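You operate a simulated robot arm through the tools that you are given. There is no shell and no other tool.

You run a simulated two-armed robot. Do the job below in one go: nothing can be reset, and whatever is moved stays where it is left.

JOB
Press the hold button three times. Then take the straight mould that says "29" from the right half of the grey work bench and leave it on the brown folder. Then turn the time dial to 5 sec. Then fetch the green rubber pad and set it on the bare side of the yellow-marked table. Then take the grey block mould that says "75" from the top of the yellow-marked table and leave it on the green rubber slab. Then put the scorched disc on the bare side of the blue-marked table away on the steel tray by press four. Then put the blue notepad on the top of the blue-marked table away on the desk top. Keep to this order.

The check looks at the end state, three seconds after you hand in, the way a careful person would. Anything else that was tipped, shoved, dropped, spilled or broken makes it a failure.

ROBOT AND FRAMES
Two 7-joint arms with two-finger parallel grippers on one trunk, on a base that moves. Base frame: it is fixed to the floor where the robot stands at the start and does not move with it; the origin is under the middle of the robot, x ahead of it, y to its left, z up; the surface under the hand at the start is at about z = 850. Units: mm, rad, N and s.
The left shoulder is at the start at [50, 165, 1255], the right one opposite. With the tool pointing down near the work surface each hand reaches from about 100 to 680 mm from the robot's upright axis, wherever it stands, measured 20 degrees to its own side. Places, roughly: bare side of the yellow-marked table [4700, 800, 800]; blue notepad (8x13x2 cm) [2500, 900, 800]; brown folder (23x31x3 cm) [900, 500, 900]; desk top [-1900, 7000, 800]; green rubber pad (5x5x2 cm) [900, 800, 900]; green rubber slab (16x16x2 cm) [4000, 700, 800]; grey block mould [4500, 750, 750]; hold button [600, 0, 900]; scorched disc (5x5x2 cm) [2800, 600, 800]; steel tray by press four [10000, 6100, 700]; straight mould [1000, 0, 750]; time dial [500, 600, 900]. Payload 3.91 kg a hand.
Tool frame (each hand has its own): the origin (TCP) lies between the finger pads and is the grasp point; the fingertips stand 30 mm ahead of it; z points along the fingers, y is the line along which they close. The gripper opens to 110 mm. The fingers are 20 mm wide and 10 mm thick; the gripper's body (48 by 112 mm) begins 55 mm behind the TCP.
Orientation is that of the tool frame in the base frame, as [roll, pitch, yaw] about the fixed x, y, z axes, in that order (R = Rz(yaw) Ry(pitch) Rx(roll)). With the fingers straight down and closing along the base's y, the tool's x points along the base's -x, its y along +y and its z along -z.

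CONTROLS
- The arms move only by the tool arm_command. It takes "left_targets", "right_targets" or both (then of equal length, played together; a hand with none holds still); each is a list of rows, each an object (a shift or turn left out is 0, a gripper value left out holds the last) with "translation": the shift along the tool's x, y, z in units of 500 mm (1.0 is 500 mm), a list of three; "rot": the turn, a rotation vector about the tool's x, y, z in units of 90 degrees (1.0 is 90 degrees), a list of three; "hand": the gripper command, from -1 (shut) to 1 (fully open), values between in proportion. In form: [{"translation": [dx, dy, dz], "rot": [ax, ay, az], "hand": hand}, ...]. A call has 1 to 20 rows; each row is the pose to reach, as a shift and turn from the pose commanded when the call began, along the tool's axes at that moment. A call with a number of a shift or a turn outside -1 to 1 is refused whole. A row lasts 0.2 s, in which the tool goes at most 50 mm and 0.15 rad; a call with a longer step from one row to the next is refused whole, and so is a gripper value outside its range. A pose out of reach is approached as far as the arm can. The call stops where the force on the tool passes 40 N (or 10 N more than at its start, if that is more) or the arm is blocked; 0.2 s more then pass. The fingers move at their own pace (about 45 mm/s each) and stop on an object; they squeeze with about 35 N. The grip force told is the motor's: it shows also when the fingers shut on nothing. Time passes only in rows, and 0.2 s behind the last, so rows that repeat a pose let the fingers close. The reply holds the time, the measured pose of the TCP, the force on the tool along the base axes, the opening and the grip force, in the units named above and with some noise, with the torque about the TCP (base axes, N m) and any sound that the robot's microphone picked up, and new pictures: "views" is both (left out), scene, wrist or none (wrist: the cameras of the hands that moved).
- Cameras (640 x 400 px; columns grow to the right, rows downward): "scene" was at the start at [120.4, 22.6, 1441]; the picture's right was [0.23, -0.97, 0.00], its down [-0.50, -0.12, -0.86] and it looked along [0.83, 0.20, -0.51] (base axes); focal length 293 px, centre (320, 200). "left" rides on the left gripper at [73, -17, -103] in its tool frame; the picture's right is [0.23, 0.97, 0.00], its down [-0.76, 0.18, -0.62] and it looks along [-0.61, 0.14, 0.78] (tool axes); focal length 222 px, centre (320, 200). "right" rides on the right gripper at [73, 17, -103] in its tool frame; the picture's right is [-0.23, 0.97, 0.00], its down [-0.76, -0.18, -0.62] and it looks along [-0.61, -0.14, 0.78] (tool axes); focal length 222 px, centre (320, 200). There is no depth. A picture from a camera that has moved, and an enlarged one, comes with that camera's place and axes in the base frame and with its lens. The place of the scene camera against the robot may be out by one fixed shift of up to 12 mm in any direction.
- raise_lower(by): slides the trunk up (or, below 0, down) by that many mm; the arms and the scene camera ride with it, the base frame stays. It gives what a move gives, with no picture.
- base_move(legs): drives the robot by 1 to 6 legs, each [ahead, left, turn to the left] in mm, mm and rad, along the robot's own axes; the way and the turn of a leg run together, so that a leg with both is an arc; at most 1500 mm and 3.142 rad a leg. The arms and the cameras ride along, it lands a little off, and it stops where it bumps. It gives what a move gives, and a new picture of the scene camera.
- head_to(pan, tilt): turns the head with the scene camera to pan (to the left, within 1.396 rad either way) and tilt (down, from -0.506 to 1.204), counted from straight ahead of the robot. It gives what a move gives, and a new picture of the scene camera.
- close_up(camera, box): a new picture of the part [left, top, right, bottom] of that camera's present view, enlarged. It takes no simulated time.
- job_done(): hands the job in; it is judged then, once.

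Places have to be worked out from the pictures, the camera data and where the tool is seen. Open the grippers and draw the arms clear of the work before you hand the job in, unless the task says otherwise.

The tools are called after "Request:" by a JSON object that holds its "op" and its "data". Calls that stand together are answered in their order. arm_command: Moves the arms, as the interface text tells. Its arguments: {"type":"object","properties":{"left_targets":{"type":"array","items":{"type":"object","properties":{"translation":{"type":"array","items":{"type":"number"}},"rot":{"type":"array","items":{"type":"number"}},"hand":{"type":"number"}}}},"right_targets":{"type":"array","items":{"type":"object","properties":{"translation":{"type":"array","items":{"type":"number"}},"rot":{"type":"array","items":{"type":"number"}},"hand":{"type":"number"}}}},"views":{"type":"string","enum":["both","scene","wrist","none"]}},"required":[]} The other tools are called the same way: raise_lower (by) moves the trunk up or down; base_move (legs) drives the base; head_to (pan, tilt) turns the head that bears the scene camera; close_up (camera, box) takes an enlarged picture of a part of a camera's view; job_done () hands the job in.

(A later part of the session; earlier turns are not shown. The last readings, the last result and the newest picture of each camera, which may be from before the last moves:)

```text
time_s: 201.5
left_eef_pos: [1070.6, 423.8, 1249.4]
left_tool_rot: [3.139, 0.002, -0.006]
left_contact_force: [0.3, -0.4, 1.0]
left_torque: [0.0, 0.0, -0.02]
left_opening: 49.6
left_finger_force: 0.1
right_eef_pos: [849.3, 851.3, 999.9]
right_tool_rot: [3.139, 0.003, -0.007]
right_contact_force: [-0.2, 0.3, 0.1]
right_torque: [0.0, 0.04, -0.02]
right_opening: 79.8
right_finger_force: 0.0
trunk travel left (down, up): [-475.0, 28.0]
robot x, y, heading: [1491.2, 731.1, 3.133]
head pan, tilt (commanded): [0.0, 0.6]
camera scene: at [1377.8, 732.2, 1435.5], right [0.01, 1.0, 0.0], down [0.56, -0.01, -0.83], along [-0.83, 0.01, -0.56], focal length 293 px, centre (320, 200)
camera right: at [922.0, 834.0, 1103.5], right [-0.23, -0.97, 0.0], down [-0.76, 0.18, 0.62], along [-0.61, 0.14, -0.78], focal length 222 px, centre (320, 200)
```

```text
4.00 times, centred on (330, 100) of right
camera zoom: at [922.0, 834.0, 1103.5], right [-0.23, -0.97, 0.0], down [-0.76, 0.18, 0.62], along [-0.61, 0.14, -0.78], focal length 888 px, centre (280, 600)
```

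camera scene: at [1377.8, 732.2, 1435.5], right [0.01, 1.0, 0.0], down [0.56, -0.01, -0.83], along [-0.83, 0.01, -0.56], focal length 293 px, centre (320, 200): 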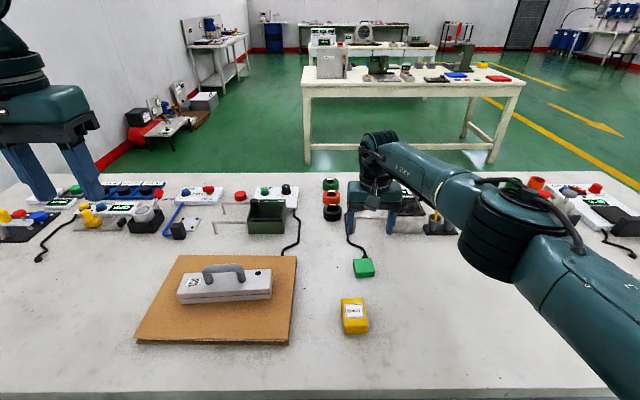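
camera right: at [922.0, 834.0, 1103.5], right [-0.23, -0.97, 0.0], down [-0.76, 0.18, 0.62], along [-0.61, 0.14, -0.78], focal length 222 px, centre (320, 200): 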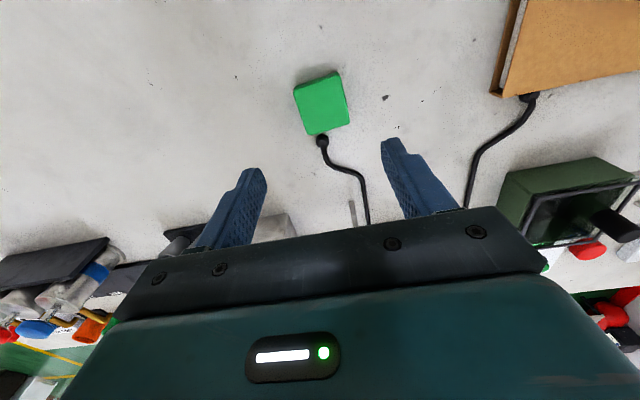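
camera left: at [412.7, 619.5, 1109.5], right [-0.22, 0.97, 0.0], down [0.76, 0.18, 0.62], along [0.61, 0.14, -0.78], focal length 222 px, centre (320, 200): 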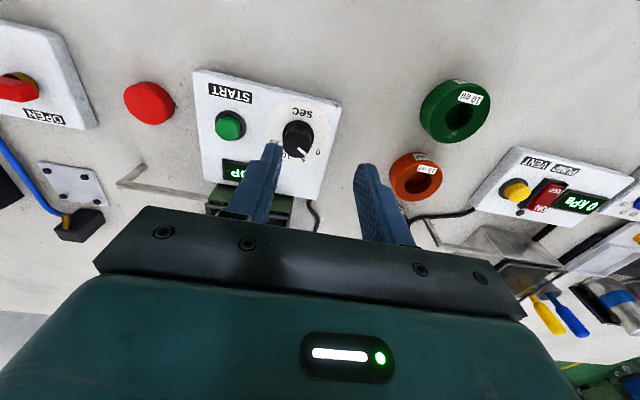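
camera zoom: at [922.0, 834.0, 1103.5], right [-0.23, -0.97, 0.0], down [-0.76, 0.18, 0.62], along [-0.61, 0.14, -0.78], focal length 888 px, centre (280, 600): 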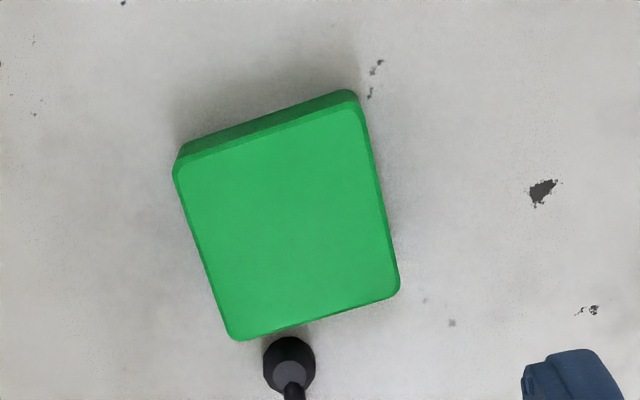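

The pad is about (+7, -4.5) mm from the TCP and rotated only about 2°. I'll correct and descend toward it, slowing near the bench.

Request:
{"op": "arm_command", "data": {"right_targets": [{"translation": [0.014, 0.009, 0.04], "rot": [0, 0, -0.027]}, {"translation": [0.014, 0.009, 0.1], "rot": [0, 0, -0.027]}, {"translation": [0.014, 0.009, 0.16], "rot": [0, 0, -0.027]}, {"translation": [0.014, 0.009, 0.2], "rot": [0, 0, -0.027]}, {"translation": [0.014, 0.009, 0.215], "rot": [0, 0, -0.027]}, {"translation": [0.014, 0.009, 0.225], "rot": [0, 0, -0.027]}, {"translation": [0.014, 0.009, 0.225], "rot": [0, 0, -0.027]}], "views": "both"}}

```text
time_s: 203.1
left_eef_pos: [1068.8, 423.1, 1248.5]
left_tool_rot: [3.141, 0.001, -0.007]
left_contact_force: [0.6, 0.3, 0.2]
left_torque: [-0.04, -0.04, 0.02]
left_opening: 49.5
left_finger_force: 0.0
right_eef_pos: [865.6, 850.3, 894.2]
right_tool_rot: [-3.141, 0.001, 0.035]
right_contact_force: [0.0, 0.5, -0.8]
right_torque: [0.01, 0.01, 0.01]
right_opening: 79.7
right_finger_force: 0.0
right hand out of reach, approached as far as the arm can: row 3, 4, 5, 6, 7
trunk travel left (down, up): [-475.0, 28.0]
robot x, y, heading: [1494.1, 728.1, 3.14]
head pan, tilt (commanded): [0.0, 0.6]
camera scene: at [1377.6, 730.7, 1435.5], right [0.01, 1.0, 0.0], down [0.56, 0.0, -0.83], along [-0.83, 0.01, -0.56], focal length 293 px, centre (320, 200)
camera right: at [939.9, 836.9, 998.0], right [-0.19, -0.98, 0.0], down [-0.77, 0.15, 0.62], along [-0.61, 0.12, -0.78], focal length 222 px, centre (320, 200)
```

scene: 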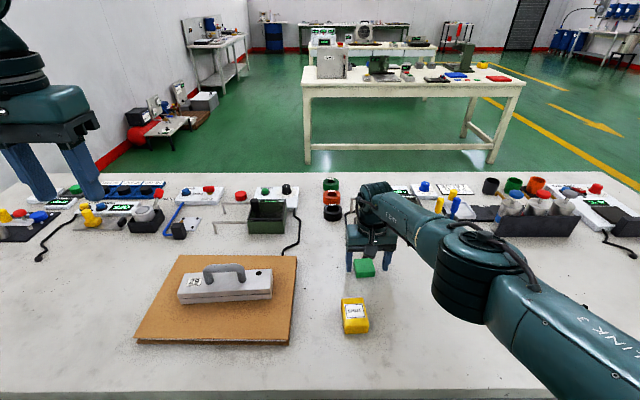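
right: 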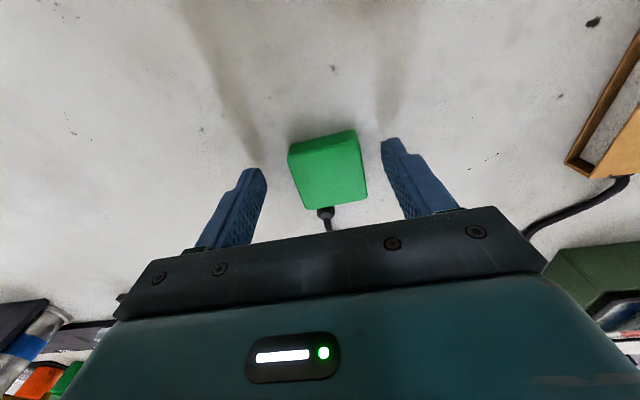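

The arm ran out of reach about 10 mm short. I'll lift the hand and lower the trunk 80 mm so the shoulder gives more reach.

Request:
{"op": "arm_command", "data": {"right_targets": [{"translation": [0.0, 0.0, -0.09]}, {"translation": [0.0, 0.0, -0.18]}, {"translation": [0.0, 0.0, -0.2]}], "views": "none"}}

Request:
{"op": "raise_lower", "data": {"by": -80}}

Request:
{"op": "arm_command", "data": {"right_targets": [{"translation": [0.0, 0.0, 0.0]}], "views": "both"}}

```text
time_s: 203.9
left_eef_pos: [1068.4, 423.8, 1249.1]
left_tool_rot: [3.141, -0.001, -0.007]
left_contact_force: [0.0, -0.4, -0.8]
left_torque: [0.01, -0.01, -0.03]
left_opening: 49.5
left_finger_force: 0.0
right_eef_pos: [866.7, 853.9, 994.6]
right_tool_rot: [-3.14, 0.002, 0.033]
right_contact_force: [0.1, 0.6, 0.1]
right_torque: [0.02, -0.01, 0.03]
right_opening: 79.5
right_finger_force: 0.0
trunk travel left (down, up): [-475.0, 28.0]
robot x, y, heading: [1493.9, 728.1, 3.136]
head pan, tilt (commanded): [0.0, 0.6]
```

```text
time_s: 205.0
left_eef_pos: [1069.5, 423.7, 1169.7]
left_tool_rot: [-3.141, 0.001, -0.008]
left_contact_force: [0.4, 0.6, 0.7]
left_torque: [-0.02, 0.04, -0.01]
left_opening: 49.5
left_finger_force: 0.0
right_eef_pos: [867.6, 853.6, 914.0]
right_tool_rot: [-3.14, 0.002, 0.035]
right_contact_force: [0.3, 0.3, -1.1]
right_torque: [-0.03, 0.01, -0.01]
right_opening: 79.8
right_finger_force: 0.1
trunk travel left (down, up): [-395.0, 108.0]
robot x, y, heading: [1491.6, 728.5, 3.137]
head pan, tilt (commanded): [0.0, 0.6]
```

```text
time_s: 205.4
left_eef_pos: [1070.3, 422.7, 1170.3]
left_tool_rot: [-3.141, 0.001, -0.007]
left_contact_force: [-0.1, 0.4, 0.7]
left_torque: [0.02, 0.03, 0.01]
left_opening: 49.6
left_finger_force: 0.0
right_eef_pos: [866.9, 854.4, 913.8]
right_tool_rot: [-3.139, 0.002, 0.036]
right_contact_force: [0.5, 0.1, 0.2]
right_torque: [0.02, 0.0, 0.0]
right_opening: 80.2
right_finger_force: 0.1
trunk travel left (down, up): [-395.0, 108.0]
robot x, y, heading: [1493.0, 731.0, 3.134]
head pan, tilt (commanded): [0.0, 0.6]
camera scene: at [1377.6, 730.8, 1355.5], right [0.01, 1.0, 0.0], down [0.56, 0.0, -0.83], along [-0.83, 0.01, -0.56], focal length 293 px, centre (320, 200)
camera right: at [940.1, 840.9, 1017.2], right [-0.19, -0.98, 0.0], down [-0.77, 0.15, 0.62], along [-0.61, 0.12, -0.78], focal length 222 px, centre (320, 200)
```

scene: 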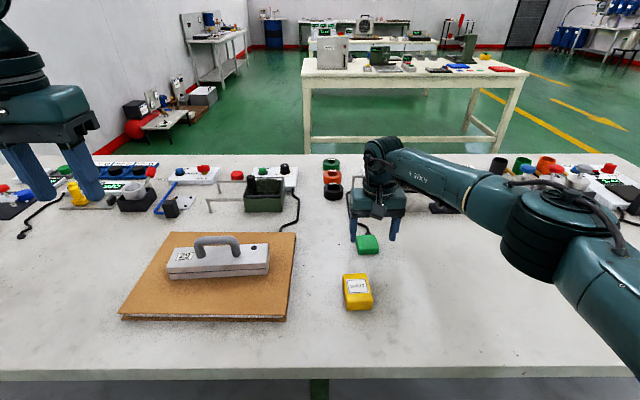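
right: 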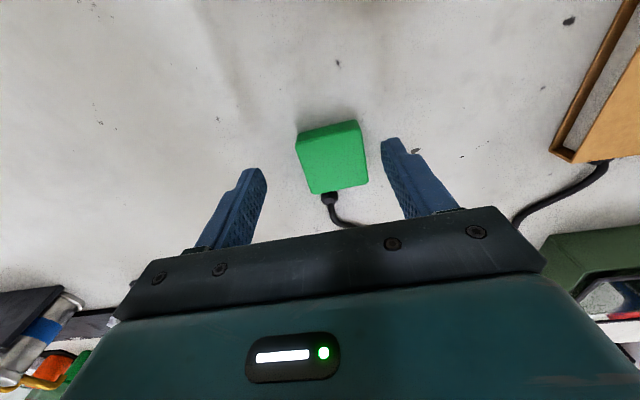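

The pad centre is at about (-8, -9) mm from the TCP. I'll correct and descend to a TCP of about 885.

Request:
{"op": "arm_command", "data": {"right_targets": [{"translation": [-0.0166, 0.0178, 0.0]}, {"translation": [-0.0166, 0.0178, 0.03]}, {"translation": [-0.0166, 0.0178, 0.05]}, {"translation": [-0.0166, 0.0178, 0.058]}, {"translation": [-0.0166, 0.0178, 0.058]}], "views": "both"}}

Request:
{"op": "close_up", "data": {"camera": "right", "box": [220, 100, 440, 235]}}

```text
time_s: 206.6
left_eef_pos: [1069.1, 423.1, 1169.4]
left_tool_rot: [3.141, 0.0, -0.006]
left_contact_force: [-0.1, -0.5, -0.4]
left_torque: [0.0, 0.02, -0.04]
left_opening: 49.6
left_finger_force: 0.2
right_eef_pos: [858.7, 843.4, 883.7]
right_tool_rot: [3.141, 0.002, 0.034]
right_contact_force: [-0.1, -0.2, 0.3]
right_torque: [0.02, 0.0, 0.0]
right_opening: 79.9
right_finger_force: 0.0
trunk travel left (down, up): [-395.0, 108.0]
robot x, y, heading: [1494.8, 724.7, 3.139]
head pan, tilt (commanded): [0.0, 0.6]
camera scene: at [1377.5, 730.7, 1355.5], right [0.01, 1.0, 0.0], down [0.56, 0.0, -0.83], along [-0.83, 0.01, -0.56], focal length 293 px, centre (320, 200)
camera right: at [932.1, 830.7, 987.6], right [-0.19, -0.98, 0.0], down [-0.77, 0.15, 0.62], along [-0.61, 0.12, -0.78], focal length 222 px, centre (320, 200)
```

scene: 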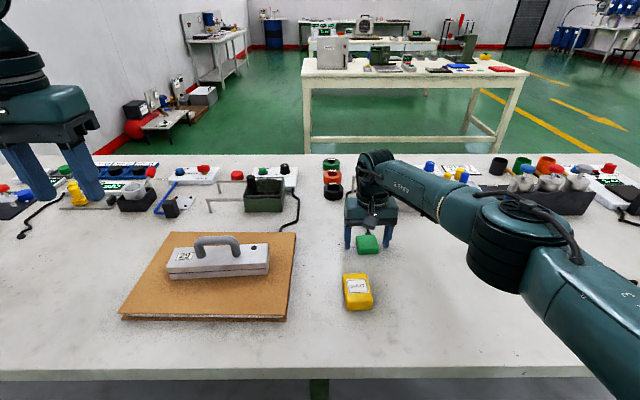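
right: 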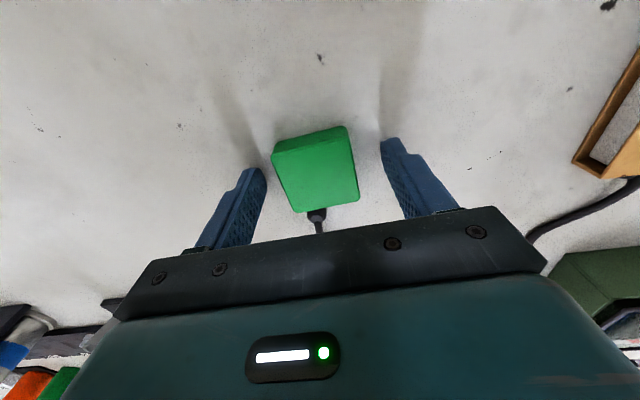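

```text
2.91 times, centred on (330, 168) of right
camera zoom: at [932.1, 830.7, 987.6], right [-0.19, -0.98, 0.0], down [-0.77, 0.15, 0.62], along [-0.61, 0.12, -0.78], focal length 646 px, centre (291, 294)
```

zoom: 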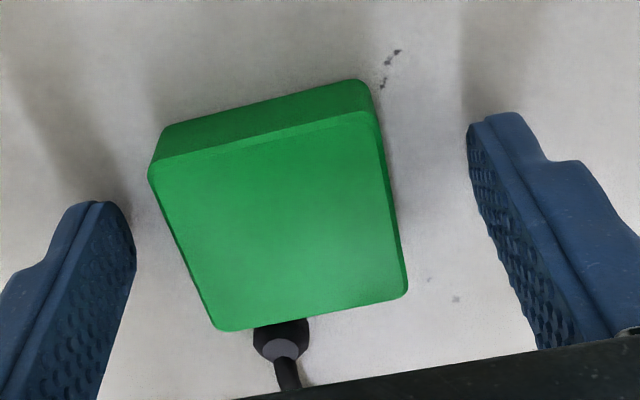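

The pad is centred between the fingers, with the tips about 12 mm below its top. I'll close.

Request:
{"op": "arm_command", "data": {"right_targets": [{"translation": [-0.002, -0.003, 0.003], "hand": 0.45}, {"translation": [-0.002, -0.003, 0.003], "hand": -1}, {"translation": [-0.002, -0.003, 0.003], "hand": -1}, {"translation": [-0.002, -0.003, 0.003], "hand": -1}, {"translation": [-0.002, -0.003, 0.003], "hand": -1}], "views": "wrist"}}

```text
time_s: 207.8
left_eef_pos: [1068.6, 423.4, 1168.6]
left_tool_rot: [-3.141, 0.002, -0.008]
left_contact_force: [1.0, 0.4, 0.6]
left_torque: [-0.03, 0.02, 0.01]
left_opening: 49.5
left_finger_force: 0.1
right_eef_pos: [857.5, 845.9, 883.7]
right_tool_rot: [-3.141, 0.001, 0.035]
right_contact_force: [0.1, 0.0, -0.5]
right_torque: [0.01, -0.03, 0.03]
right_opening: 47.8
right_finger_force: 35.1
trunk travel left (down, up): [-395.0, 108.0]
robot x, y, heading: [1492.1, 732.3, 3.133]
head pan, tilt (commanded): [0.0, 0.6]
camera right: at [931.5, 832.4, 986.4], right [-0.19, -0.98, 0.0], down [-0.77, 0.15, 0.62], along [-0.61, 0.12, -0.78], focal length 222 px, centre (320, 200)
```

right: 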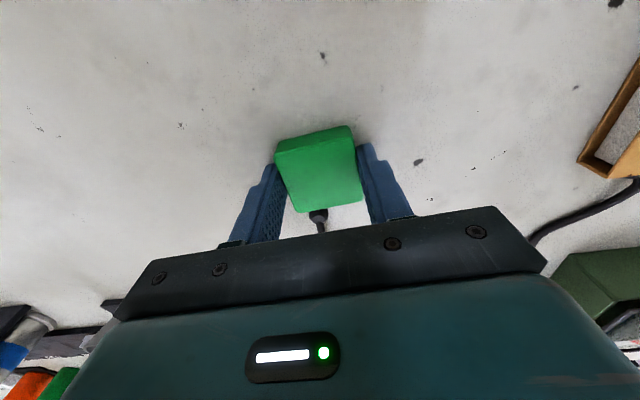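

The pad is gripped at 47.8 mm. I'll lift slowly and check that it comes free of the nearby cable end.

Request:
{"op": "arm_command", "data": {"right_targets": [{"translation": [0, 0, -0.02], "hand": -1}, {"translation": [0, 0, -0.06], "hand": -1}, {"translation": [0, 0, -0.14], "hand": -1}, {"translation": [0, 0, -0.22], "hand": -1}, {"translation": [0, 0, -0.3], "hand": -1}, {"translation": [0.02, 0, -0.38], "hand": -1}, {"translation": [0.1, 0, -0.42], "hand": -1}, {"translation": [0.18, 0, -0.45], "hand": -1}], "views": "both"}}

```text
time_s: 209.6
left_eef_pos: [1068.9, 423.9, 1169.3]
left_tool_rot: [3.142, 0.001, -0.006]
left_contact_force: [-0.3, -0.1, -0.7]
left_torque: [-0.01, -0.03, 0.01]
left_opening: 49.7
left_finger_force: 0.1
right_eef_pos: [949.5, 849.5, 1109.8]
right_tool_rot: [3.141, 0.0, 0.032]
right_contact_force: [0.0, 0.0, -1.4]
right_torque: [0.04, -0.01, -0.01]
right_opening: 47.5
right_finger_force: 35.2
trunk travel left (down, up): [-395.0, 108.0]
robot x, y, heading: [1492.1, 730.4, 3.132]
head pan, tilt (commanded): [0.0, 0.6]
camera scene: at [1378.0, 730.8, 1355.5], right [0.01, 1.0, 0.0], down [0.56, 0.0, -0.83], along [-0.83, 0.01, -0.56], focal length 293 px, centre (320, 200)
camera right: at [1023.8, 835.1, 1212.9], right [-0.2, -0.98, 0.0], down [-0.77, 0.15, 0.62], along [-0.61, 0.12, -0.78], focal length 222 px, centre (320, 200)
```

scene: 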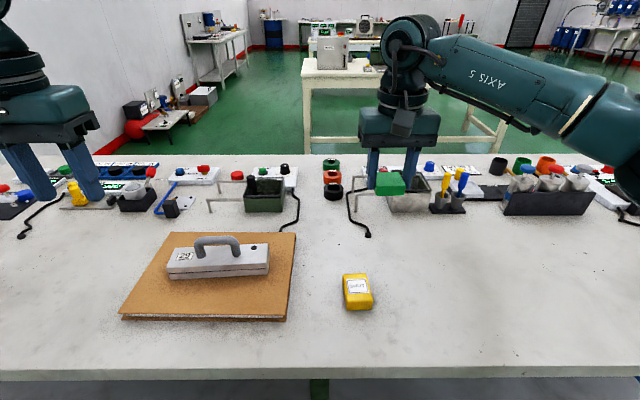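
right: 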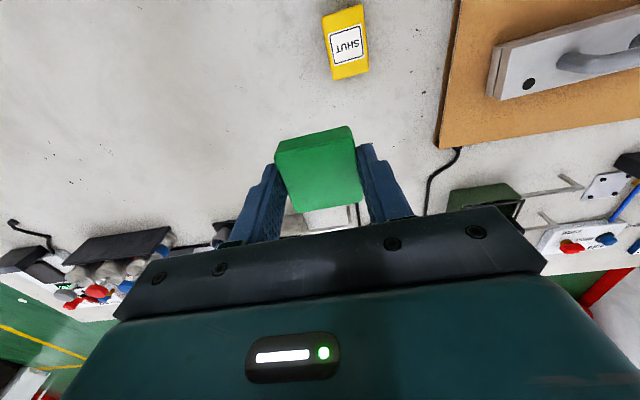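

The pad came away cleanly. I'll draw the hand in nearer the body for travel, then back off from the bench.

Request:
{"op": "arm_command", "data": {"right_targets": [{"translation": [0.08, -0.02, -0.03], "hand": -1}, {"translation": [0.16, -0.05, -0.06], "hand": -1}, {"translation": [0.24, -0.08, -0.08], "hand": -1}, {"translation": [0.3, -0.1, -0.1], "hand": -1}, {"translation": [0.3, -0.1, -0.1], "hand": -1}], "views": "none"}}

Request:
{"op": "base_move", "data": {"legs": [[-235, 0, 0], [0, 820, 0], [0, 0, -1.571]]}}

```text
time_s: 210.8
left_eef_pos: [1069.7, 423.0, 1168.8]
left_tool_rot: [3.141, 0.0, -0.008]
left_contact_force: [0.3, 1.2, 0.4]
left_torque: [0.02, -0.03, 0.0]
left_opening: 49.5
left_finger_force: 0.0
right_eef_pos: [1098.9, 905.6, 1158.7]
right_tool_rot: [3.141, -0.001, 0.035]
right_contact_force: [0.3, 0.8, -0.6]
right_torque: [-0.02, -0.01, 0.02]
right_opening: 47.3
right_finger_force: 35.1
trunk travel left (down, up): [-395.0, 108.0]
robot x, y, heading: [1488.1, 729.6, 3.136]
head pan, tilt (commanded): [0.0, 0.6]
```

```text
time_s: 223.4
left_eef_pos: [1418.4, 346.8, 1170.4]
left_tool_rot: [3.142, -0.003, -1.563]
left_contact_force: [-0.2, 0.2, 0.8]
left_torque: [-0.02, -0.01, 0.0]
left_opening: 49.7
left_finger_force: 0.0
right_eef_pos: [1900.6, 324.8, 1157.0]
right_tool_rot: [3.141, 0.0, -1.521]
right_contact_force: [-0.5, 0.5, -0.9]
right_torque: [-0.03, 0.0, 0.01]
right_opening: 47.3
right_finger_force: 35.3
trunk travel left (down, up): [-395.0, 108.0]
robot x, y, heading: [1731.7, -67.8, 1.579]
head pan, tilt (commanded): [0.0, 0.6]
camera scene: at [1731.8, 47.7, 1355.5], right [1.0, 0.01, 0.0], down [0.0, -0.56, -0.83], along [-0.01, 0.83, -0.56], focal length 293 px, centre (320, 200)
```

scene: 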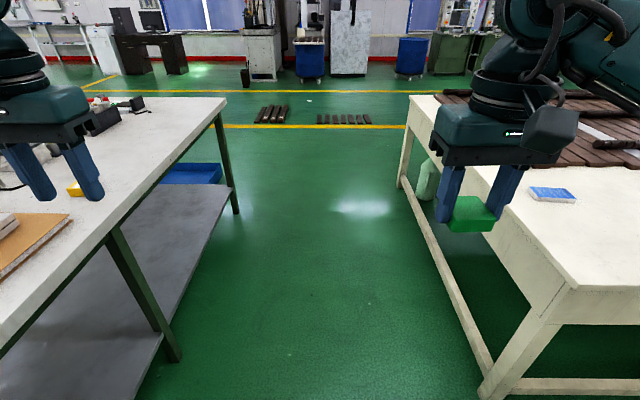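

I'm facing +y now in the aisle at (1732, -68), with the pad held. I'll look right along the corridor before strafing that way.

Request:
{"op": "head_to", "data": {"pan": -1.2, "tilt": 0.45}}

```text
time_s: 224.8
left_eef_pos: [1417.5, 346.4, 1170.5]
left_tool_rot: [-3.14, 0.0, -1.562]
left_contact_force: [0.2, 0.1, -0.5]
left_torque: [0.0, 0.01, 0.01]
left_opening: 49.2
left_finger_force: 0.0
right_eef_pos: [1900.3, 324.5, 1158.1]
right_tool_rot: [-3.141, 0.003, -1.52]
right_contact_force: [0.6, 0.0, -0.8]
right_torque: [-0.03, 0.01, 0.01]
right_opening: 47.4
right_finger_force: 35.0
trunk travel left (down, up): [-395.0, 108.0]
robot x, y, heading: [1732.8, -73.0, 1.581]
head pan, tilt (commanded): [-1.201, 0.45]
camera scene: at [1817.9, -6.7, 1369.0], right [0.37, -0.93, 0.0], down [-0.4, -0.16, -0.9], along [0.84, 0.33, -0.44], focal length 293 px, centre (320, 200)
```

scene: 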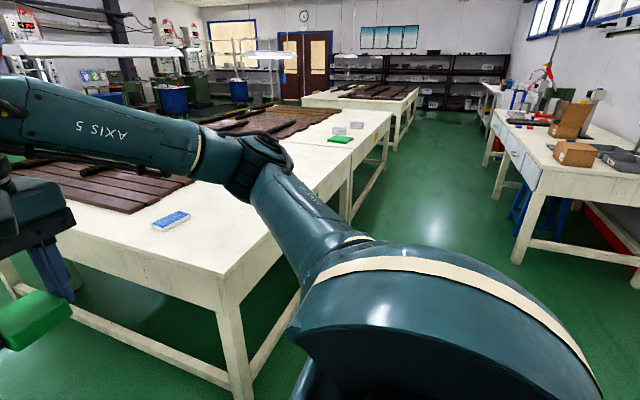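

The corridor is clear, with the side table's edge at y≈-700. I'll strafe right along it, with an intermediate check.

Request:
{"op": "base_move", "data": {"legs": [[0, -1450, 0]]}}

```text
time_s: 237.4
left_eef_pos: [2837.9, 352.0, 1169.8]
left_tool_rot: [-3.141, 0.001, -1.578]
left_contact_force: [0.2, 1.2, 0.9]
left_torque: [0.02, -0.02, 0.03]
left_opening: 49.6
left_finger_force: 0.0
right_eef_pos: [3319.4, 321.0, 1157.2]
right_tool_rot: [-3.141, 0.002, -1.536]
right_contact_force: [-1.6, 0.4, -0.6]
right_torque: [-0.02, 0.03, -0.03]
right_opening: 47.2
right_finger_force: 35.1
trunk travel left (down, up): [-395.0, 108.0]
robot x, y, heading: [3144.4, -70.4, 1.563]
head pan, tilt (commanded): [-1.201, 0.45]
camera scene: at [3232.0, -7.4, 1369.0], right [0.35, -0.94, 0.0], down [-0.41, -0.15, -0.9], along [0.84, 0.32, -0.44], focal length 293 px, centre (320, 200)
```

scene: 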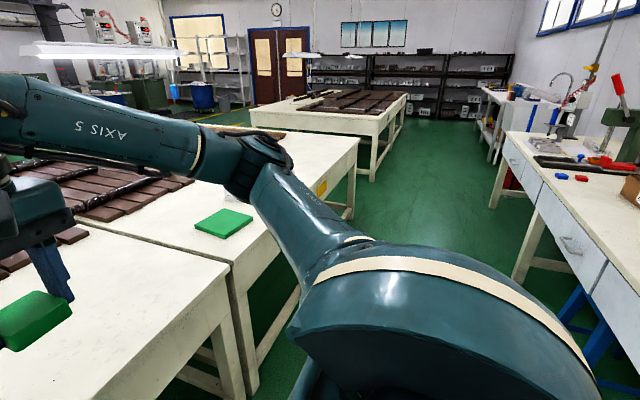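

I'm at (3144, -70). I'll look at the yellow-marked table more directly.

Request:
{"op": "head_to", "data": {"pan": -0.75, "tilt": 0.4}}

Request:
{"op": "close_up", "data": {"camera": "scene", "box": [160, 120, 480, 320]}}

```text
time_s: 238.3
left_eef_pos: [2838.4, 352.4, 1168.4]
left_tool_rot: [-3.14, 0.0, -1.578]
left_contact_force: [0.9, -0.7, 1.3]
left_torque: [-0.01, 0.03, 0.01]
left_opening: 49.4
left_finger_force: 0.0
right_eef_pos: [3319.4, 321.7, 1157.4]
right_tool_rot: [3.141, 0.003, -1.538]
right_contact_force: [-0.4, 0.0, 0.2]
right_torque: [0.0, 0.02, 0.03]
right_opening: 47.2
right_finger_force: 34.4
trunk travel left (down, up): [-395.0, 108.0]
robot x, y, heading: [3140.9, -74.7, 1.565]
head pan, tilt (commanded): [-0.75, 0.4]
camera scene: at [3209.8, 27.2, 1373.7], right [0.73, -0.69, 0.0], down [-0.27, -0.28, -0.92], along [0.63, 0.67, -0.39], focal length 293 px, centre (320, 200)
```

scene: 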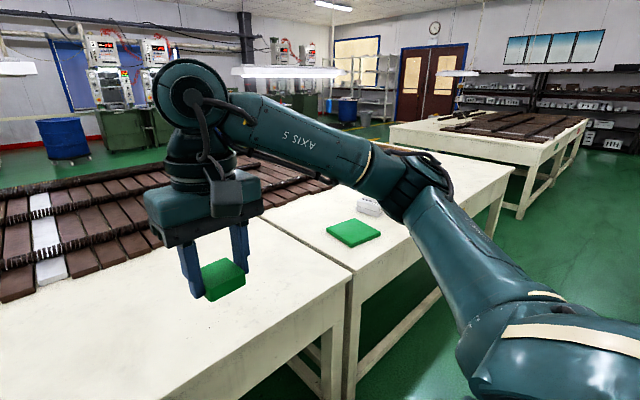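

```text
2.00 times, centred on (320, 220) of scene
camera zoom: at [3209.8, 27.2, 1373.7], right [0.73, -0.69, 0.0], down [-0.27, -0.28, -0.92], along [0.63, 0.67, -0.39], focal length 586 px, centre (320, 160)
```

zoom: 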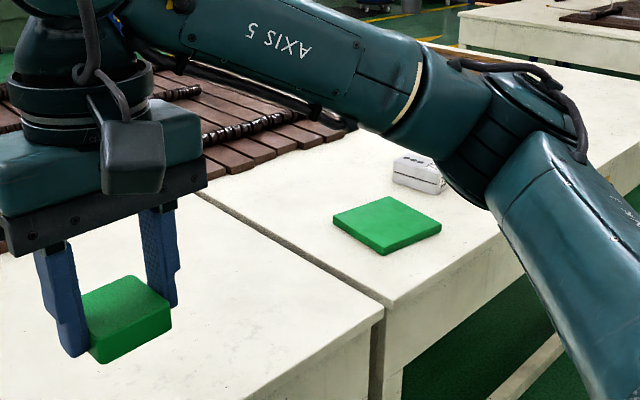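

The slab and one block mould are on the yellow-marked table, beyond the seam between the two tables. I'll continue strafing right to about x = 4400.

Request:
{"op": "base_move", "data": {"legs": [[0, -1260, 0]]}}

Request:
{"op": "head_to", "data": {"pan": 0.0, "tilt": 0.55}}

```text
time_s: 249.7
left_eef_pos: [4117.7, 342.9, 1169.0]
left_tool_rot: [3.141, 0.001, -1.58]
left_contact_force: [0.0, -1.4, -0.5]
left_torque: [0.0, -0.01, -0.01]
left_opening: 49.5
left_finger_force: 0.1
right_eef_pos: [4600.0, 312.7, 1157.9]
right_tool_rot: [3.141, 0.001, -1.538]
right_contact_force: [0.2, -0.2, -0.2]
right_torque: [-0.03, 0.04, 0.0]
right_opening: 47.2
right_finger_force: 35.4
trunk travel left (down, up): [-395.0, 108.0]
robot x, y, heading: [4422.6, -83.9, 1.564]
head pan, tilt (commanded): [-0.75, 0.4]
camera scene: at [4491.1, 17.9, 1373.7], right [0.73, -0.69, 0.0], down [-0.27, -0.28, -0.92], along [0.63, 0.67, -0.39], focal length 293 px, centre (320, 200)
```

scene: 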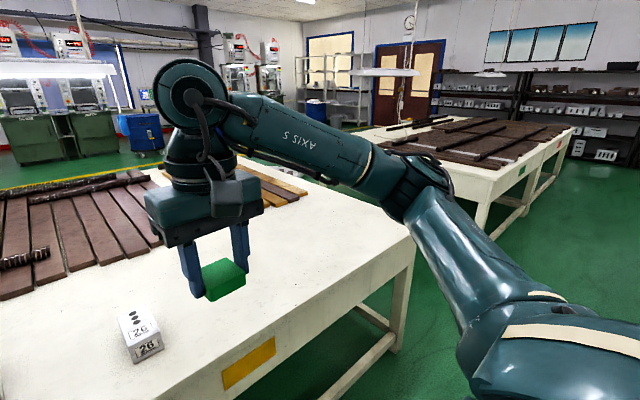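

```text
time_s: 250.8
left_eef_pos: [4119.0, 344.1, 1169.2]
left_tool_rot: [-3.14, 0.0, -1.576]
left_contact_force: [0.4, -0.4, 0.7]
left_torque: [-0.03, 0.01, 0.0]
left_opening: 49.1
left_finger_force: 0.1
right_eef_pos: [4600.7, 312.4, 1157.8]
right_tool_rot: [-3.141, 0.002, -1.537]
right_contact_force: [0.2, 0.4, -0.9]
right_torque: [0.0, 0.03, 0.01]
right_opening: 47.0
right_finger_force: 35.4
trunk travel left (down, up): [-395.0, 108.0]
robot x, y, heading: [4420.0, -78.4, 1.566]
head pan, tilt (commanded): [0.0, 0.55]
camera scene: at [4428.1, 40.3, 1360.0], right [1.0, -0.01, 0.0], down [0.0, -0.52, -0.85], along [0.01, 0.85, -0.52], focal length 293 px, centre (320, 200)
```

scene: 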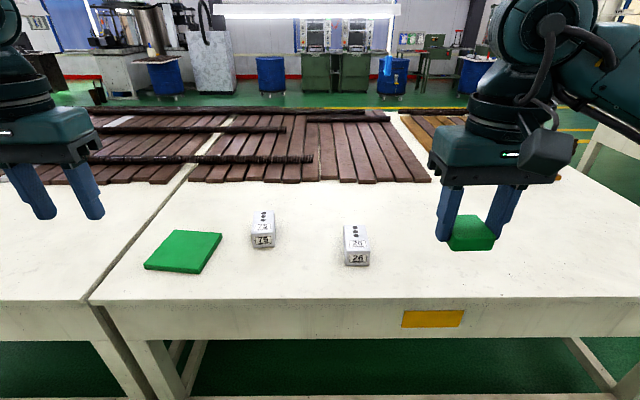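

Now the slab and two block moulds are visible. I'll zoom in on their labels.

Request:
{"op": "close_up", "data": {"camera": "scene", "box": [238, 200, 290, 260]}}

Request:
{"op": "close_up", "data": {"camera": "scene", "box": [330, 215, 382, 275]}}

```text
6.67 times, centred on (264, 230) of scene
camera zoom: at [4428.1, 40.3, 1360.0], right [1.0, -0.01, 0.0], down [0.0, -0.52, -0.85], along [0.01, 0.85, -0.52], focal length 1952 px, centre (693, 0)
```

zoom: 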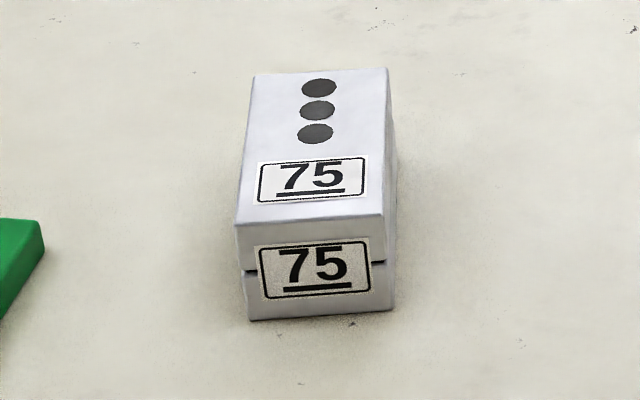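

```text
6.67 times, centred on (356, 245) of scene
camera zoom: at [4428.1, 40.3, 1360.0], right [1.0, -0.01, 0.0], down [0.0, -0.52, -0.85], along [0.01, 0.85, -0.52], focal length 1952 px, centre (80, -100)
```

zoom: 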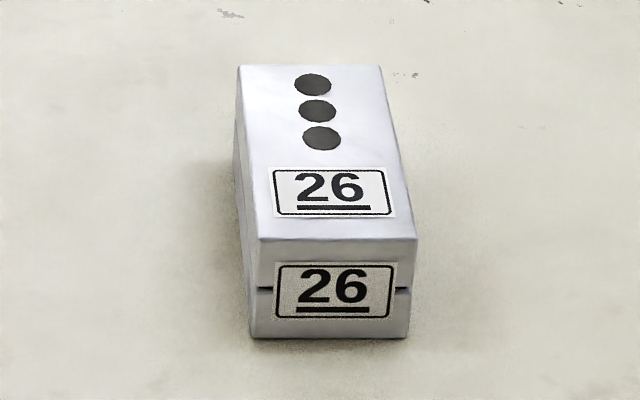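

The labels are clear: "75" on the left mould at about (4262, 752) and "26" on the right one at about (4532, 680). The slab is at about (4056, 656). The table's front edge is y≈498 and its bare strip runs to y≈1050. I'll position to set the pad down near (4750, 690).

Request:
{"op": "base_move", "data": {"legs": [[0, -140, 0.005], [225, 0, 0]]}}

```text
time_s: 254.0
left_eef_pos: [4264.1, 564.7, 1169.3]
left_tool_rot: [3.141, 0.001, -1.581]
left_contact_force: [0.8, -0.4, -1.0]
left_torque: [-0.03, -0.01, -0.02]
left_opening: 49.3
left_finger_force: 0.1
right_eef_pos: [4747.0, 532.9, 1157.8]
right_tool_rot: [-3.141, 0.0, -1.542]
right_contact_force: [-0.2, 0.7, -0.6]
right_torque: [-0.02, 0.01, 0.0]
right_opening: 47.4
right_finger_force: 35.1
trunk travel left (down, up): [-395.0, 108.0]
robot x, y, heading: [4563.5, 143.0, 1.558]
head pan, tilt (commanded): [0.0, 0.55]
camera scene: at [4572.4, 261.5, 1359.9], right [1.0, -0.01, 0.0], down [-0.01, -0.52, -0.85], along [0.01, 0.85, -0.52], focal length 293 px, centre (320, 200)
```

scene: 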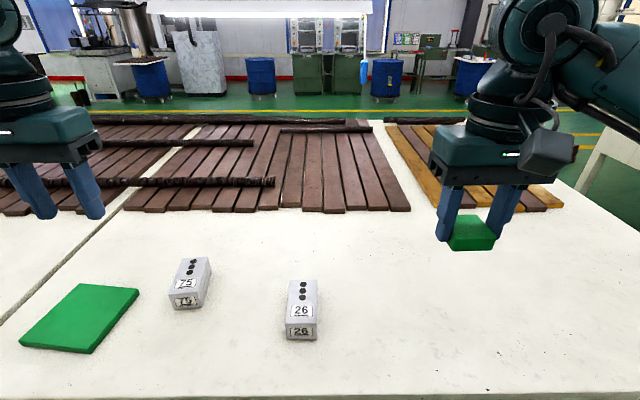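

Robot and pad are in position. I'll move the pad out over a clear bare spot at about (4750, 700) and down to TCP z≈900.

Request:
{"op": "arm_command", "data": {"right_targets": [{"translation": [-0.042, -0.002, 0.03], "hand": -1}, {"translation": [-0.084, -0.004, 0.08], "hand": -1}, {"translation": [-0.126, -0.006, 0.14], "hand": -1}, {"translation": [-0.168, -0.008, 0.2], "hand": -1}, {"translation": [-0.21, -0.01, 0.27], "hand": -1}, {"translation": [-0.252, -0.012, 0.34], "hand": -1}, {"translation": [-0.294, -0.014, 0.41], "hand": -1}, {"translation": [-0.334, -0.0156, 0.476], "hand": -1}, {"translation": [-0.334, -0.0156, 0.516], "hand": -1}, {"translation": [-0.334, -0.0156, 0.516], "hand": -1}], "views": "both"}}

```text
time_s: 256.2
left_eef_pos: [4263.7, 565.1, 1168.9]
left_tool_rot: [-3.141, 0.0, -1.583]
left_contact_force: [-0.5, -1.4, 0.0]
left_torque: [-0.03, -0.02, -0.03]
left_opening: 49.6
left_finger_force: 0.0
right_eef_pos: [4746.4, 698.2, 896.5]
right_tool_rot: [-3.141, 0.003, -1.539]
right_contact_force: [0.5, 0.8, -1.1]
right_torque: [0.01, 0.04, 0.0]
right_opening: 47.3
right_finger_force: 35.3
trunk travel left (down, up): [-395.0, 108.0]
robot x, y, heading: [4572.8, 141.1, 1.556]
head pan, tilt (commanded): [0.0, 0.55]
camera scene: at [4572.3, 260.8, 1360.0], right [1.0, -0.01, 0.0], down [-0.01, -0.52, -0.85], along [0.01, 0.85, -0.52], focal length 293 px, centre (320, 200)
camera right: at [4732.5, 626.5, 1000.9], right [-0.98, 0.2, 0.0], down [0.15, 0.77, 0.62], along [0.12, 0.61, -0.78], focal length 222 px, centre (320, 200)
```

scene: 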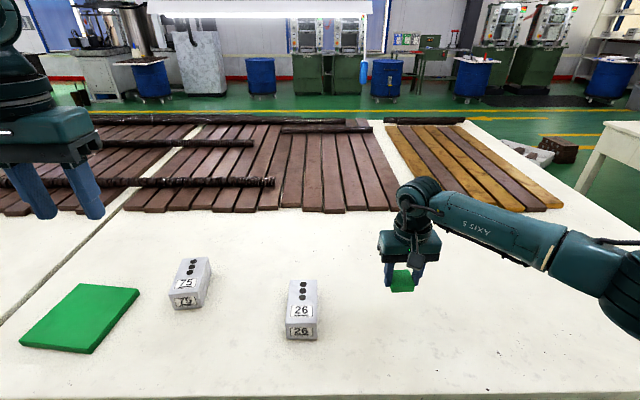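
right: 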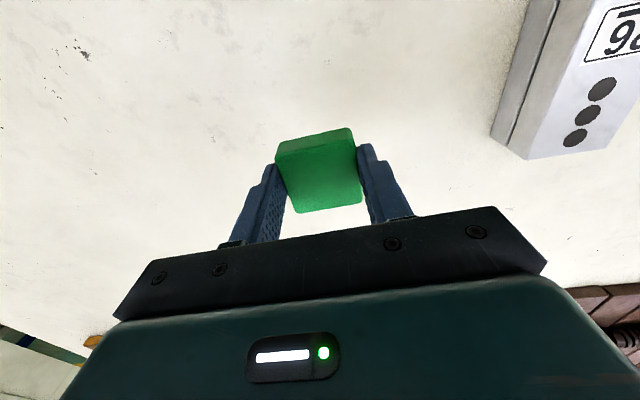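

The spot is bare and clear. I'll lower to just above the expected contact height, then feel for it.

Request:
{"op": "arm_command", "data": {"right_targets": [{"translation": [0, 0, 0.03], "hand": -1}, {"translation": [0, 0, 0.06], "hand": -1}, {"translation": [0, 0, 0.08], "hand": -1}, {"translation": [0, 0, 0.09], "hand": -1}, {"translation": [0, 0, 0.1], "hand": -1}, {"translation": [0, 0, 0.1], "hand": -1}], "views": "wrist"}}

```text
time_s: 257.6
left_eef_pos: [4263.8, 564.6, 1169.8]
left_tool_rot: [-3.141, -0.001, -1.581]
left_contact_force: [-0.5, -0.5, 0.6]
left_torque: [-0.02, 0.01, -0.02]
left_opening: 49.4
left_finger_force: 0.2
right_eef_pos: [4748.3, 699.7, 849.2]
right_tool_rot: [-3.14, 0.002, -1.538]
right_contact_force: [-0.2, 0.0, 0.4]
right_torque: [-0.01, 0.02, 0.04]
right_opening: 47.3
right_finger_force: 34.9
trunk travel left (down, up): [-395.0, 108.0]
robot x, y, heading: [4567.3, 140.7, 1.563]
head pan, tilt (commanded): [0.0, 0.55]
camera right: at [4734.2, 628.2, 952.7], right [-0.98, 0.2, 0.0], down [0.15, 0.77, 0.62], along [0.12, 0.61, -0.78], focal length 222 px, centre (320, 200)
```

right: 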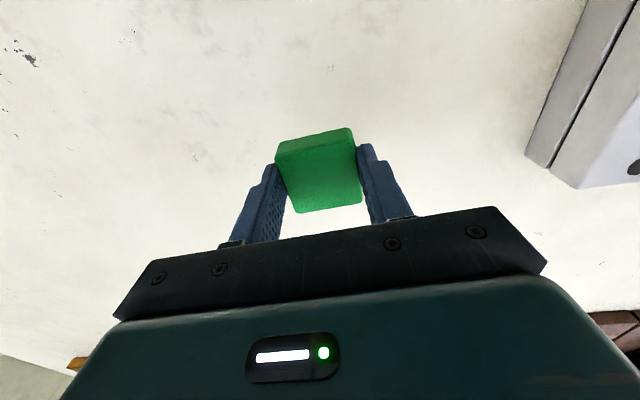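

Request:
{"op": "arm_command", "data": {"right_targets": [{"translation": [0, 0, 0.005], "hand": -1}, {"translation": [0, 0, 0.01], "hand": -1}, {"translation": [0, 0, 0.014], "hand": -1}, {"translation": [0, 0, 0.018], "hand": -1}, {"translation": [0, 0, 0.018], "hand": -1}], "views": "none"}}

```text
time_s: 258.8
left_eef_pos: [4264.7, 563.1, 1170.0]
left_tool_rot: [-3.141, 0.0, -1.579]
left_contact_force: [0.1, 0.5, -0.5]
left_torque: [0.02, 0.01, 0.02]
left_opening: 49.4
left_finger_force: 0.0
right_eef_pos: [4747.6, 700.6, 840.2]
right_tool_rot: [3.142, 0.002, -1.54]
right_contact_force: [-0.3, -0.6, 0.3]
right_torque: [0.02, 0.0, -0.01]
right_opening: 47.0
right_finger_force: 34.5
trunk travel left (down, up): [-395.0, 108.0]
robot x, y, heading: [4568.6, 140.0, 1.565]
head pan, tilt (commanded): [0.0, 0.55]
```

No contact yet at 840. I'll continue in 1.5 mm steps.

Request:
{"op": "arm_command", "data": {"right_targets": [{"translation": [0, 0, 0.003], "hand": -1}, {"translation": [0, 0, 0.006], "hand": -1}, {"translation": [0, 0, 0.009], "hand": -1}, {"translation": [0, 0, 0.012], "hand": -1}, {"translation": [0, 0, 0.012], "hand": -1}], "views": "wrist"}}

```text
time_s: 260.0
left_eef_pos: [4265.2, 562.8, 1170.3]
left_tool_rot: [3.141, 0.001, -1.583]
left_contact_force: [0.1, 0.4, -0.6]
left_torque: [0.0, -0.02, 0.0]
left_opening: 49.5
left_finger_force: 0.1
right_eef_pos: [4748.6, 699.9, 835.0]
right_tool_rot: [-3.142, 0.0, -1.54]
right_contact_force: [-0.2, 0.5, -0.3]
right_torque: [0.02, 0.01, -0.01]
right_opening: 47.2
right_finger_force: 35.1
trunk travel left (down, up): [-395.0, 108.0]
robot x, y, heading: [4567.3, 140.5, 1.555]
head pan, tilt (commanded): [0.0, 0.55]
camera right: at [4734.3, 628.1, 937.8], right [-0.98, 0.2, 0.0], down [0.15, 0.77, 0.62], along [0.12, 0.61, -0.78], focal length 222 px, centre (320, 200)
```

right: 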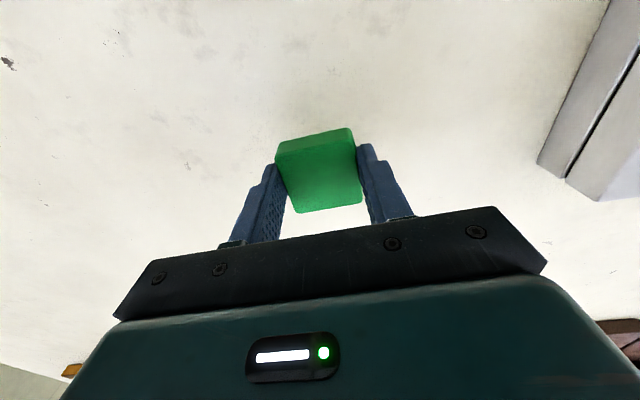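

Tracking a surface speck between views puts the tabletop nearer z≈760 than 800. I'll descend another 28 mm, then feel for contact.

Request:
{"op": "arm_command", "data": {"right_targets": [{"translation": [0, 0, 0.012], "hand": -1}, {"translation": [0, 0, 0.024], "hand": -1}, {"translation": [0, 0, 0.036], "hand": -1}, {"translation": [0, 0, 0.048], "hand": -1}, {"translation": [0, 0, 0.056], "hand": -1}, {"translation": [0, 0, 0.056], "hand": -1}], "views": "wrist"}}

```text
time_s: 261.4
left_eef_pos: [4264.2, 565.0, 1170.4]
left_tool_rot: [3.141, 0.001, -1.581]
left_contact_force: [-0.7, -0.6, 0.5]
left_torque: [-0.01, 0.03, -0.01]
left_opening: 49.8
left_finger_force: 0.1
right_eef_pos: [4749.7, 700.1, 805.5]
right_tool_rot: [-3.142, 0.002, -1.54]
right_contact_force: [0.1, -0.3, -0.2]
right_torque: [-0.02, -0.02, 0.02]
right_opening: 47.4
right_finger_force: 35.3
trunk travel left (down, up): [-395.0, 108.0]
robot x, y, heading: [4567.6, 138.5, 1.56]
head pan, tilt (commanded): [0.0, 0.55]
camera right: at [4735.0, 628.1, 909.6], right [-0.98, 0.2, 0.0], down [0.15, 0.77, 0.62], along [0.12, 0.61, -0.78], focal length 222 px, centre (320, 200)
```

right: 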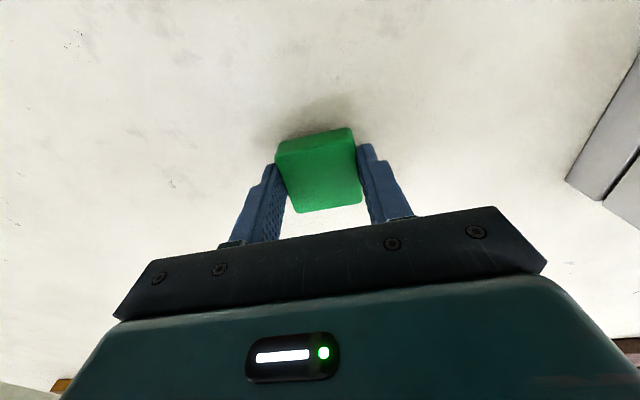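

The pad's contact shadow is appearing, so it's close. I'll continue in 1.5 mm steps.

Request:
{"op": "arm_command", "data": {"right_targets": [{"translation": [0, 0, 0.003], "hand": -1}, {"translation": [0, 0, 0.006], "hand": -1}, {"translation": [0, 0, 0.009], "hand": -1}, {"translation": [0, 0, 0.012], "hand": -1}, {"translation": [0, 0, 0.014], "hand": -1}, {"translation": [0, 0, 0.014], "hand": -1}], "views": "wrist"}}

```text
time_s: 262.8
left_eef_pos: [4262.6, 564.2, 1169.0]
left_tool_rot: [3.141, 0.0, -1.582]
left_contact_force: [1.0, 0.2, 0.4]
left_torque: [0.01, 0.01, -0.02]
left_opening: 49.3
left_finger_force: 0.1
right_eef_pos: [4750.9, 700.5, 800.1]
right_tool_rot: [-3.141, 0.002, -1.541]
right_contact_force: [-0.6, -1.3, -0.1]
right_torque: [-0.01, -0.02, 0.03]
right_opening: 47.4
right_finger_force: 34.9
trunk travel left (down, up): [-395.0, 108.0]
robot x, y, heading: [4569.2, 139.7, 1.561]
head pan, tilt (commanded): [0.0, 0.55]
camera right: at [4735.7, 628.4, 902.6], right [-0.98, 0.2, 0.0], down [0.15, 0.77, 0.62], along [0.12, 0.61, -0.78], focal length 222 px, centre (320, 200)
```

right: 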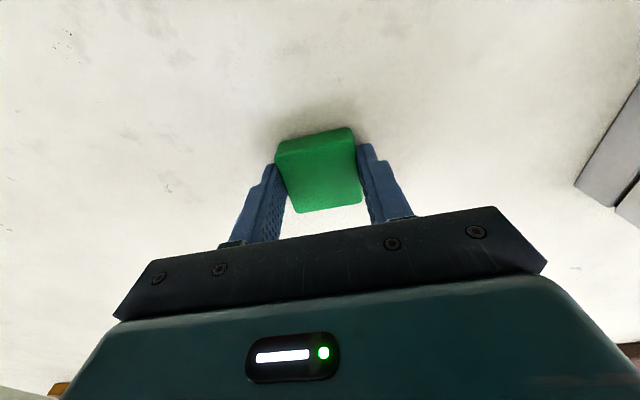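

Request:
{"op": "arm_command", "data": {"right_targets": [{"translation": [0, 0, 0.003], "hand": -1}, {"translation": [0, 0, 0.006], "hand": -1}, {"translation": [0, 0, 0.009], "hand": -1}, {"translation": [0, 0, 0.012], "hand": -1}, {"translation": [0, 0, 0.012], "hand": -1}], "views": "none"}}

```text
time_s: 264.0
left_eef_pos: [4263.9, 561.3, 1170.1]
left_tool_rot: [-3.141, 0.003, -1.581]
left_contact_force: [-0.8, 0.2, 0.1]
left_torque: [-0.02, -0.01, -0.02]
left_opening: 49.6
left_finger_force: 0.0
right_eef_pos: [4749.3, 699.8, 797.5]
right_tool_rot: [3.14, 0.009, -1.541]
right_contact_force: [4.2, -4.1, 29.6]
right_torque: [-0.39, -0.15, -0.04]
right_opening: 47.3
right_finger_force: 34.9
trunk travel left (down, up): [-395.0, 108.0]
robot x, y, heading: [4567.9, 138.1, 1.569]
head pan, tilt (commanded): [0.0, 0.55]
```

Firm contact at TCP 797.5, so the tabletop is at about z 761. I'll ease up slightly, release, and lift.

Request:
{"op": "arm_command", "data": {"right_targets": [{"translation": [0, 0, -0.006], "hand": -1}, {"translation": [0, 0, -0.006], "hand": 0.4}, {"translation": [0, 0, -0.006], "hand": 0.4}, {"translation": [0, 0, -0.006], "hand": 0.4}, {"translation": [0, 0, -0.03], "hand": 0.4}, {"translation": [0, 0, -0.1], "hand": 0.4}, {"translation": [0, 0, -0.18], "hand": 0.4}, {"translation": [0, 0, -0.26], "hand": 0.4}, {"translation": [0, 0, -0.34], "hand": 0.4}], "views": "both"}}

```text
time_s: 266.0
left_eef_pos: [4264.7, 563.0, 1169.8]
left_tool_rot: [3.141, 0.001, -1.58]
left_contact_force: [0.2, -0.2, -0.5]
left_torque: [0.03, 0.0, -0.03]
left_opening: 49.6
left_finger_force: 0.2
right_eef_pos: [4747.3, 700.1, 966.9]
right_tool_rot: [-3.141, 0.002, -1.539]
right_contact_force: [0.3, -0.4, -0.1]
right_torque: [0.03, 0.0, -0.01]
right_opening: 76.9
right_finger_force: 0.0
trunk travel left (down, up): [-395.0, 108.0]
robot x, y, heading: [4567.5, 136.0, 1.563]
head pan, tilt (commanded): [0.0, 0.55]
camera scene: at [4572.2, 260.4, 1360.0], right [1.0, -0.01, 0.0], down [-0.01, -0.52, -0.85], along [0.01, 0.85, -0.52], focal length 293 px, centre (320, 200)
camera right: at [4734.1, 628.6, 1070.3], right [-0.98, 0.2, 0.0], down [0.15, 0.77, 0.62], along [0.12, 0.61, -0.78], focal length 222 px, centre (320, 200)
```

scene: 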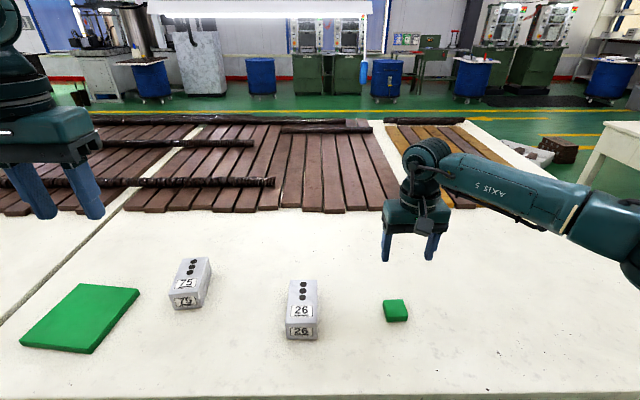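
right: 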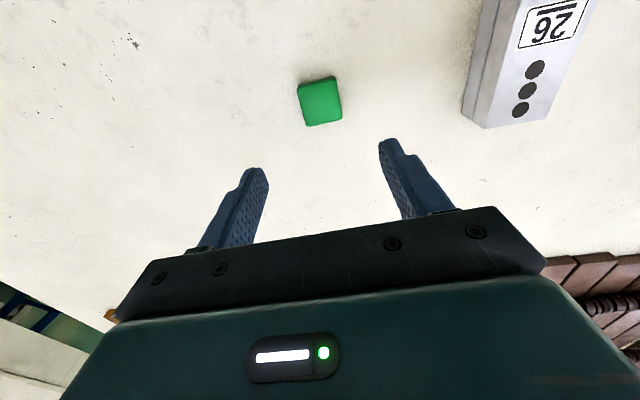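

The green pad is set on the bare side. Using the tabletop height of 761, mould "75" is at about (4252, 794), roughly 64×126×54 mm, and the slab is at about (4031, 695). I'll lift and retract the right hand, then strafe left and move up closer.

Request:
{"op": "arm_command", "data": {"right_targets": [{"translation": [0.03, 0, -0.08], "hand": 0.8}, {"translation": [0.09, 0, -0.15], "hand": 0.8}, {"translation": [0.16, 0, -0.22], "hand": 0.8}, {"translation": [0.24, 0, -0.26], "hand": 0.8}, {"translation": [0.3, 0, -0.28], "hand": 0.8}], "views": "none"}}

Request:
{"op": "base_move", "data": {"legs": [[0, 435, 0.008], [43, 0, 0]]}}

```text
time_s: 267.2
left_eef_pos: [4264.5, 563.6, 1169.7]
left_tool_rot: [-3.141, 0.001, -1.581]
left_contact_force: [-0.9, -0.6, -0.6]
left_torque: [0.01, 0.0, -0.01]
left_opening: 49.6
left_finger_force: 0.0
right_eef_pos: [4757.4, 550.1, 1106.7]
right_tool_rot: [3.141, 0.001, -1.542]
right_contact_force: [0.9, -0.8, 0.8]
right_torque: [-0.01, 0.0, 0.0]
right_opening: 98.8
right_finger_force: 0.2
trunk travel left (down, up): [-395.0, 108.0]
robot x, y, heading: [4564.1, 140.2, 1.559]
head pan, tilt (commanded): [0.0, 0.55]
```

```text
time_s: 272.1
left_eef_pos: [3825.3, 609.2, 1169.0]
left_tool_rot: [-3.141, 0.001, -1.579]
left_contact_force: [0.0, 0.4, -0.1]
left_torque: [-0.04, 0.0, 0.02]
left_opening: 49.5
left_finger_force: 0.1
right_eef_pos: [4317.7, 598.8, 1106.4]
right_tool_rot: [-3.141, -0.001, -1.534]
right_contact_force: [0.4, 0.1, -0.1]
right_torque: [0.0, -0.01, 0.03]
right_opening: 99.1
right_finger_force: 0.0
trunk travel left (down, up): [-395.0, 108.0]
robot x, y, heading: [4134.0, 187.5, 1.565]
head pan, tilt (commanded): [0.0, 0.55]
camera scene: at [4134.8, 307.8, 1359.8], right [1.0, -0.01, 0.0], down [0.0, -0.52, -0.85], along [0.01, 0.85, -0.52], focal length 293 px, centre (320, 200)
```

scene: 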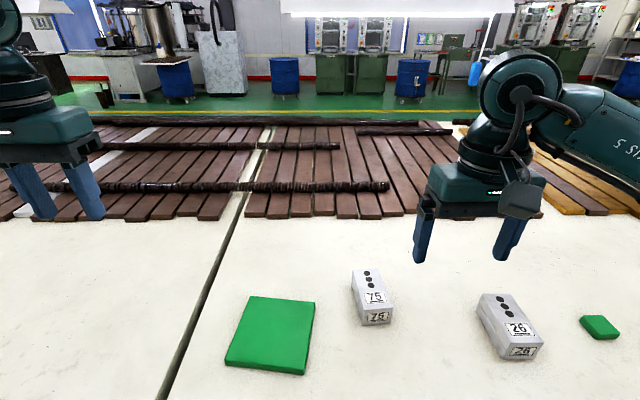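

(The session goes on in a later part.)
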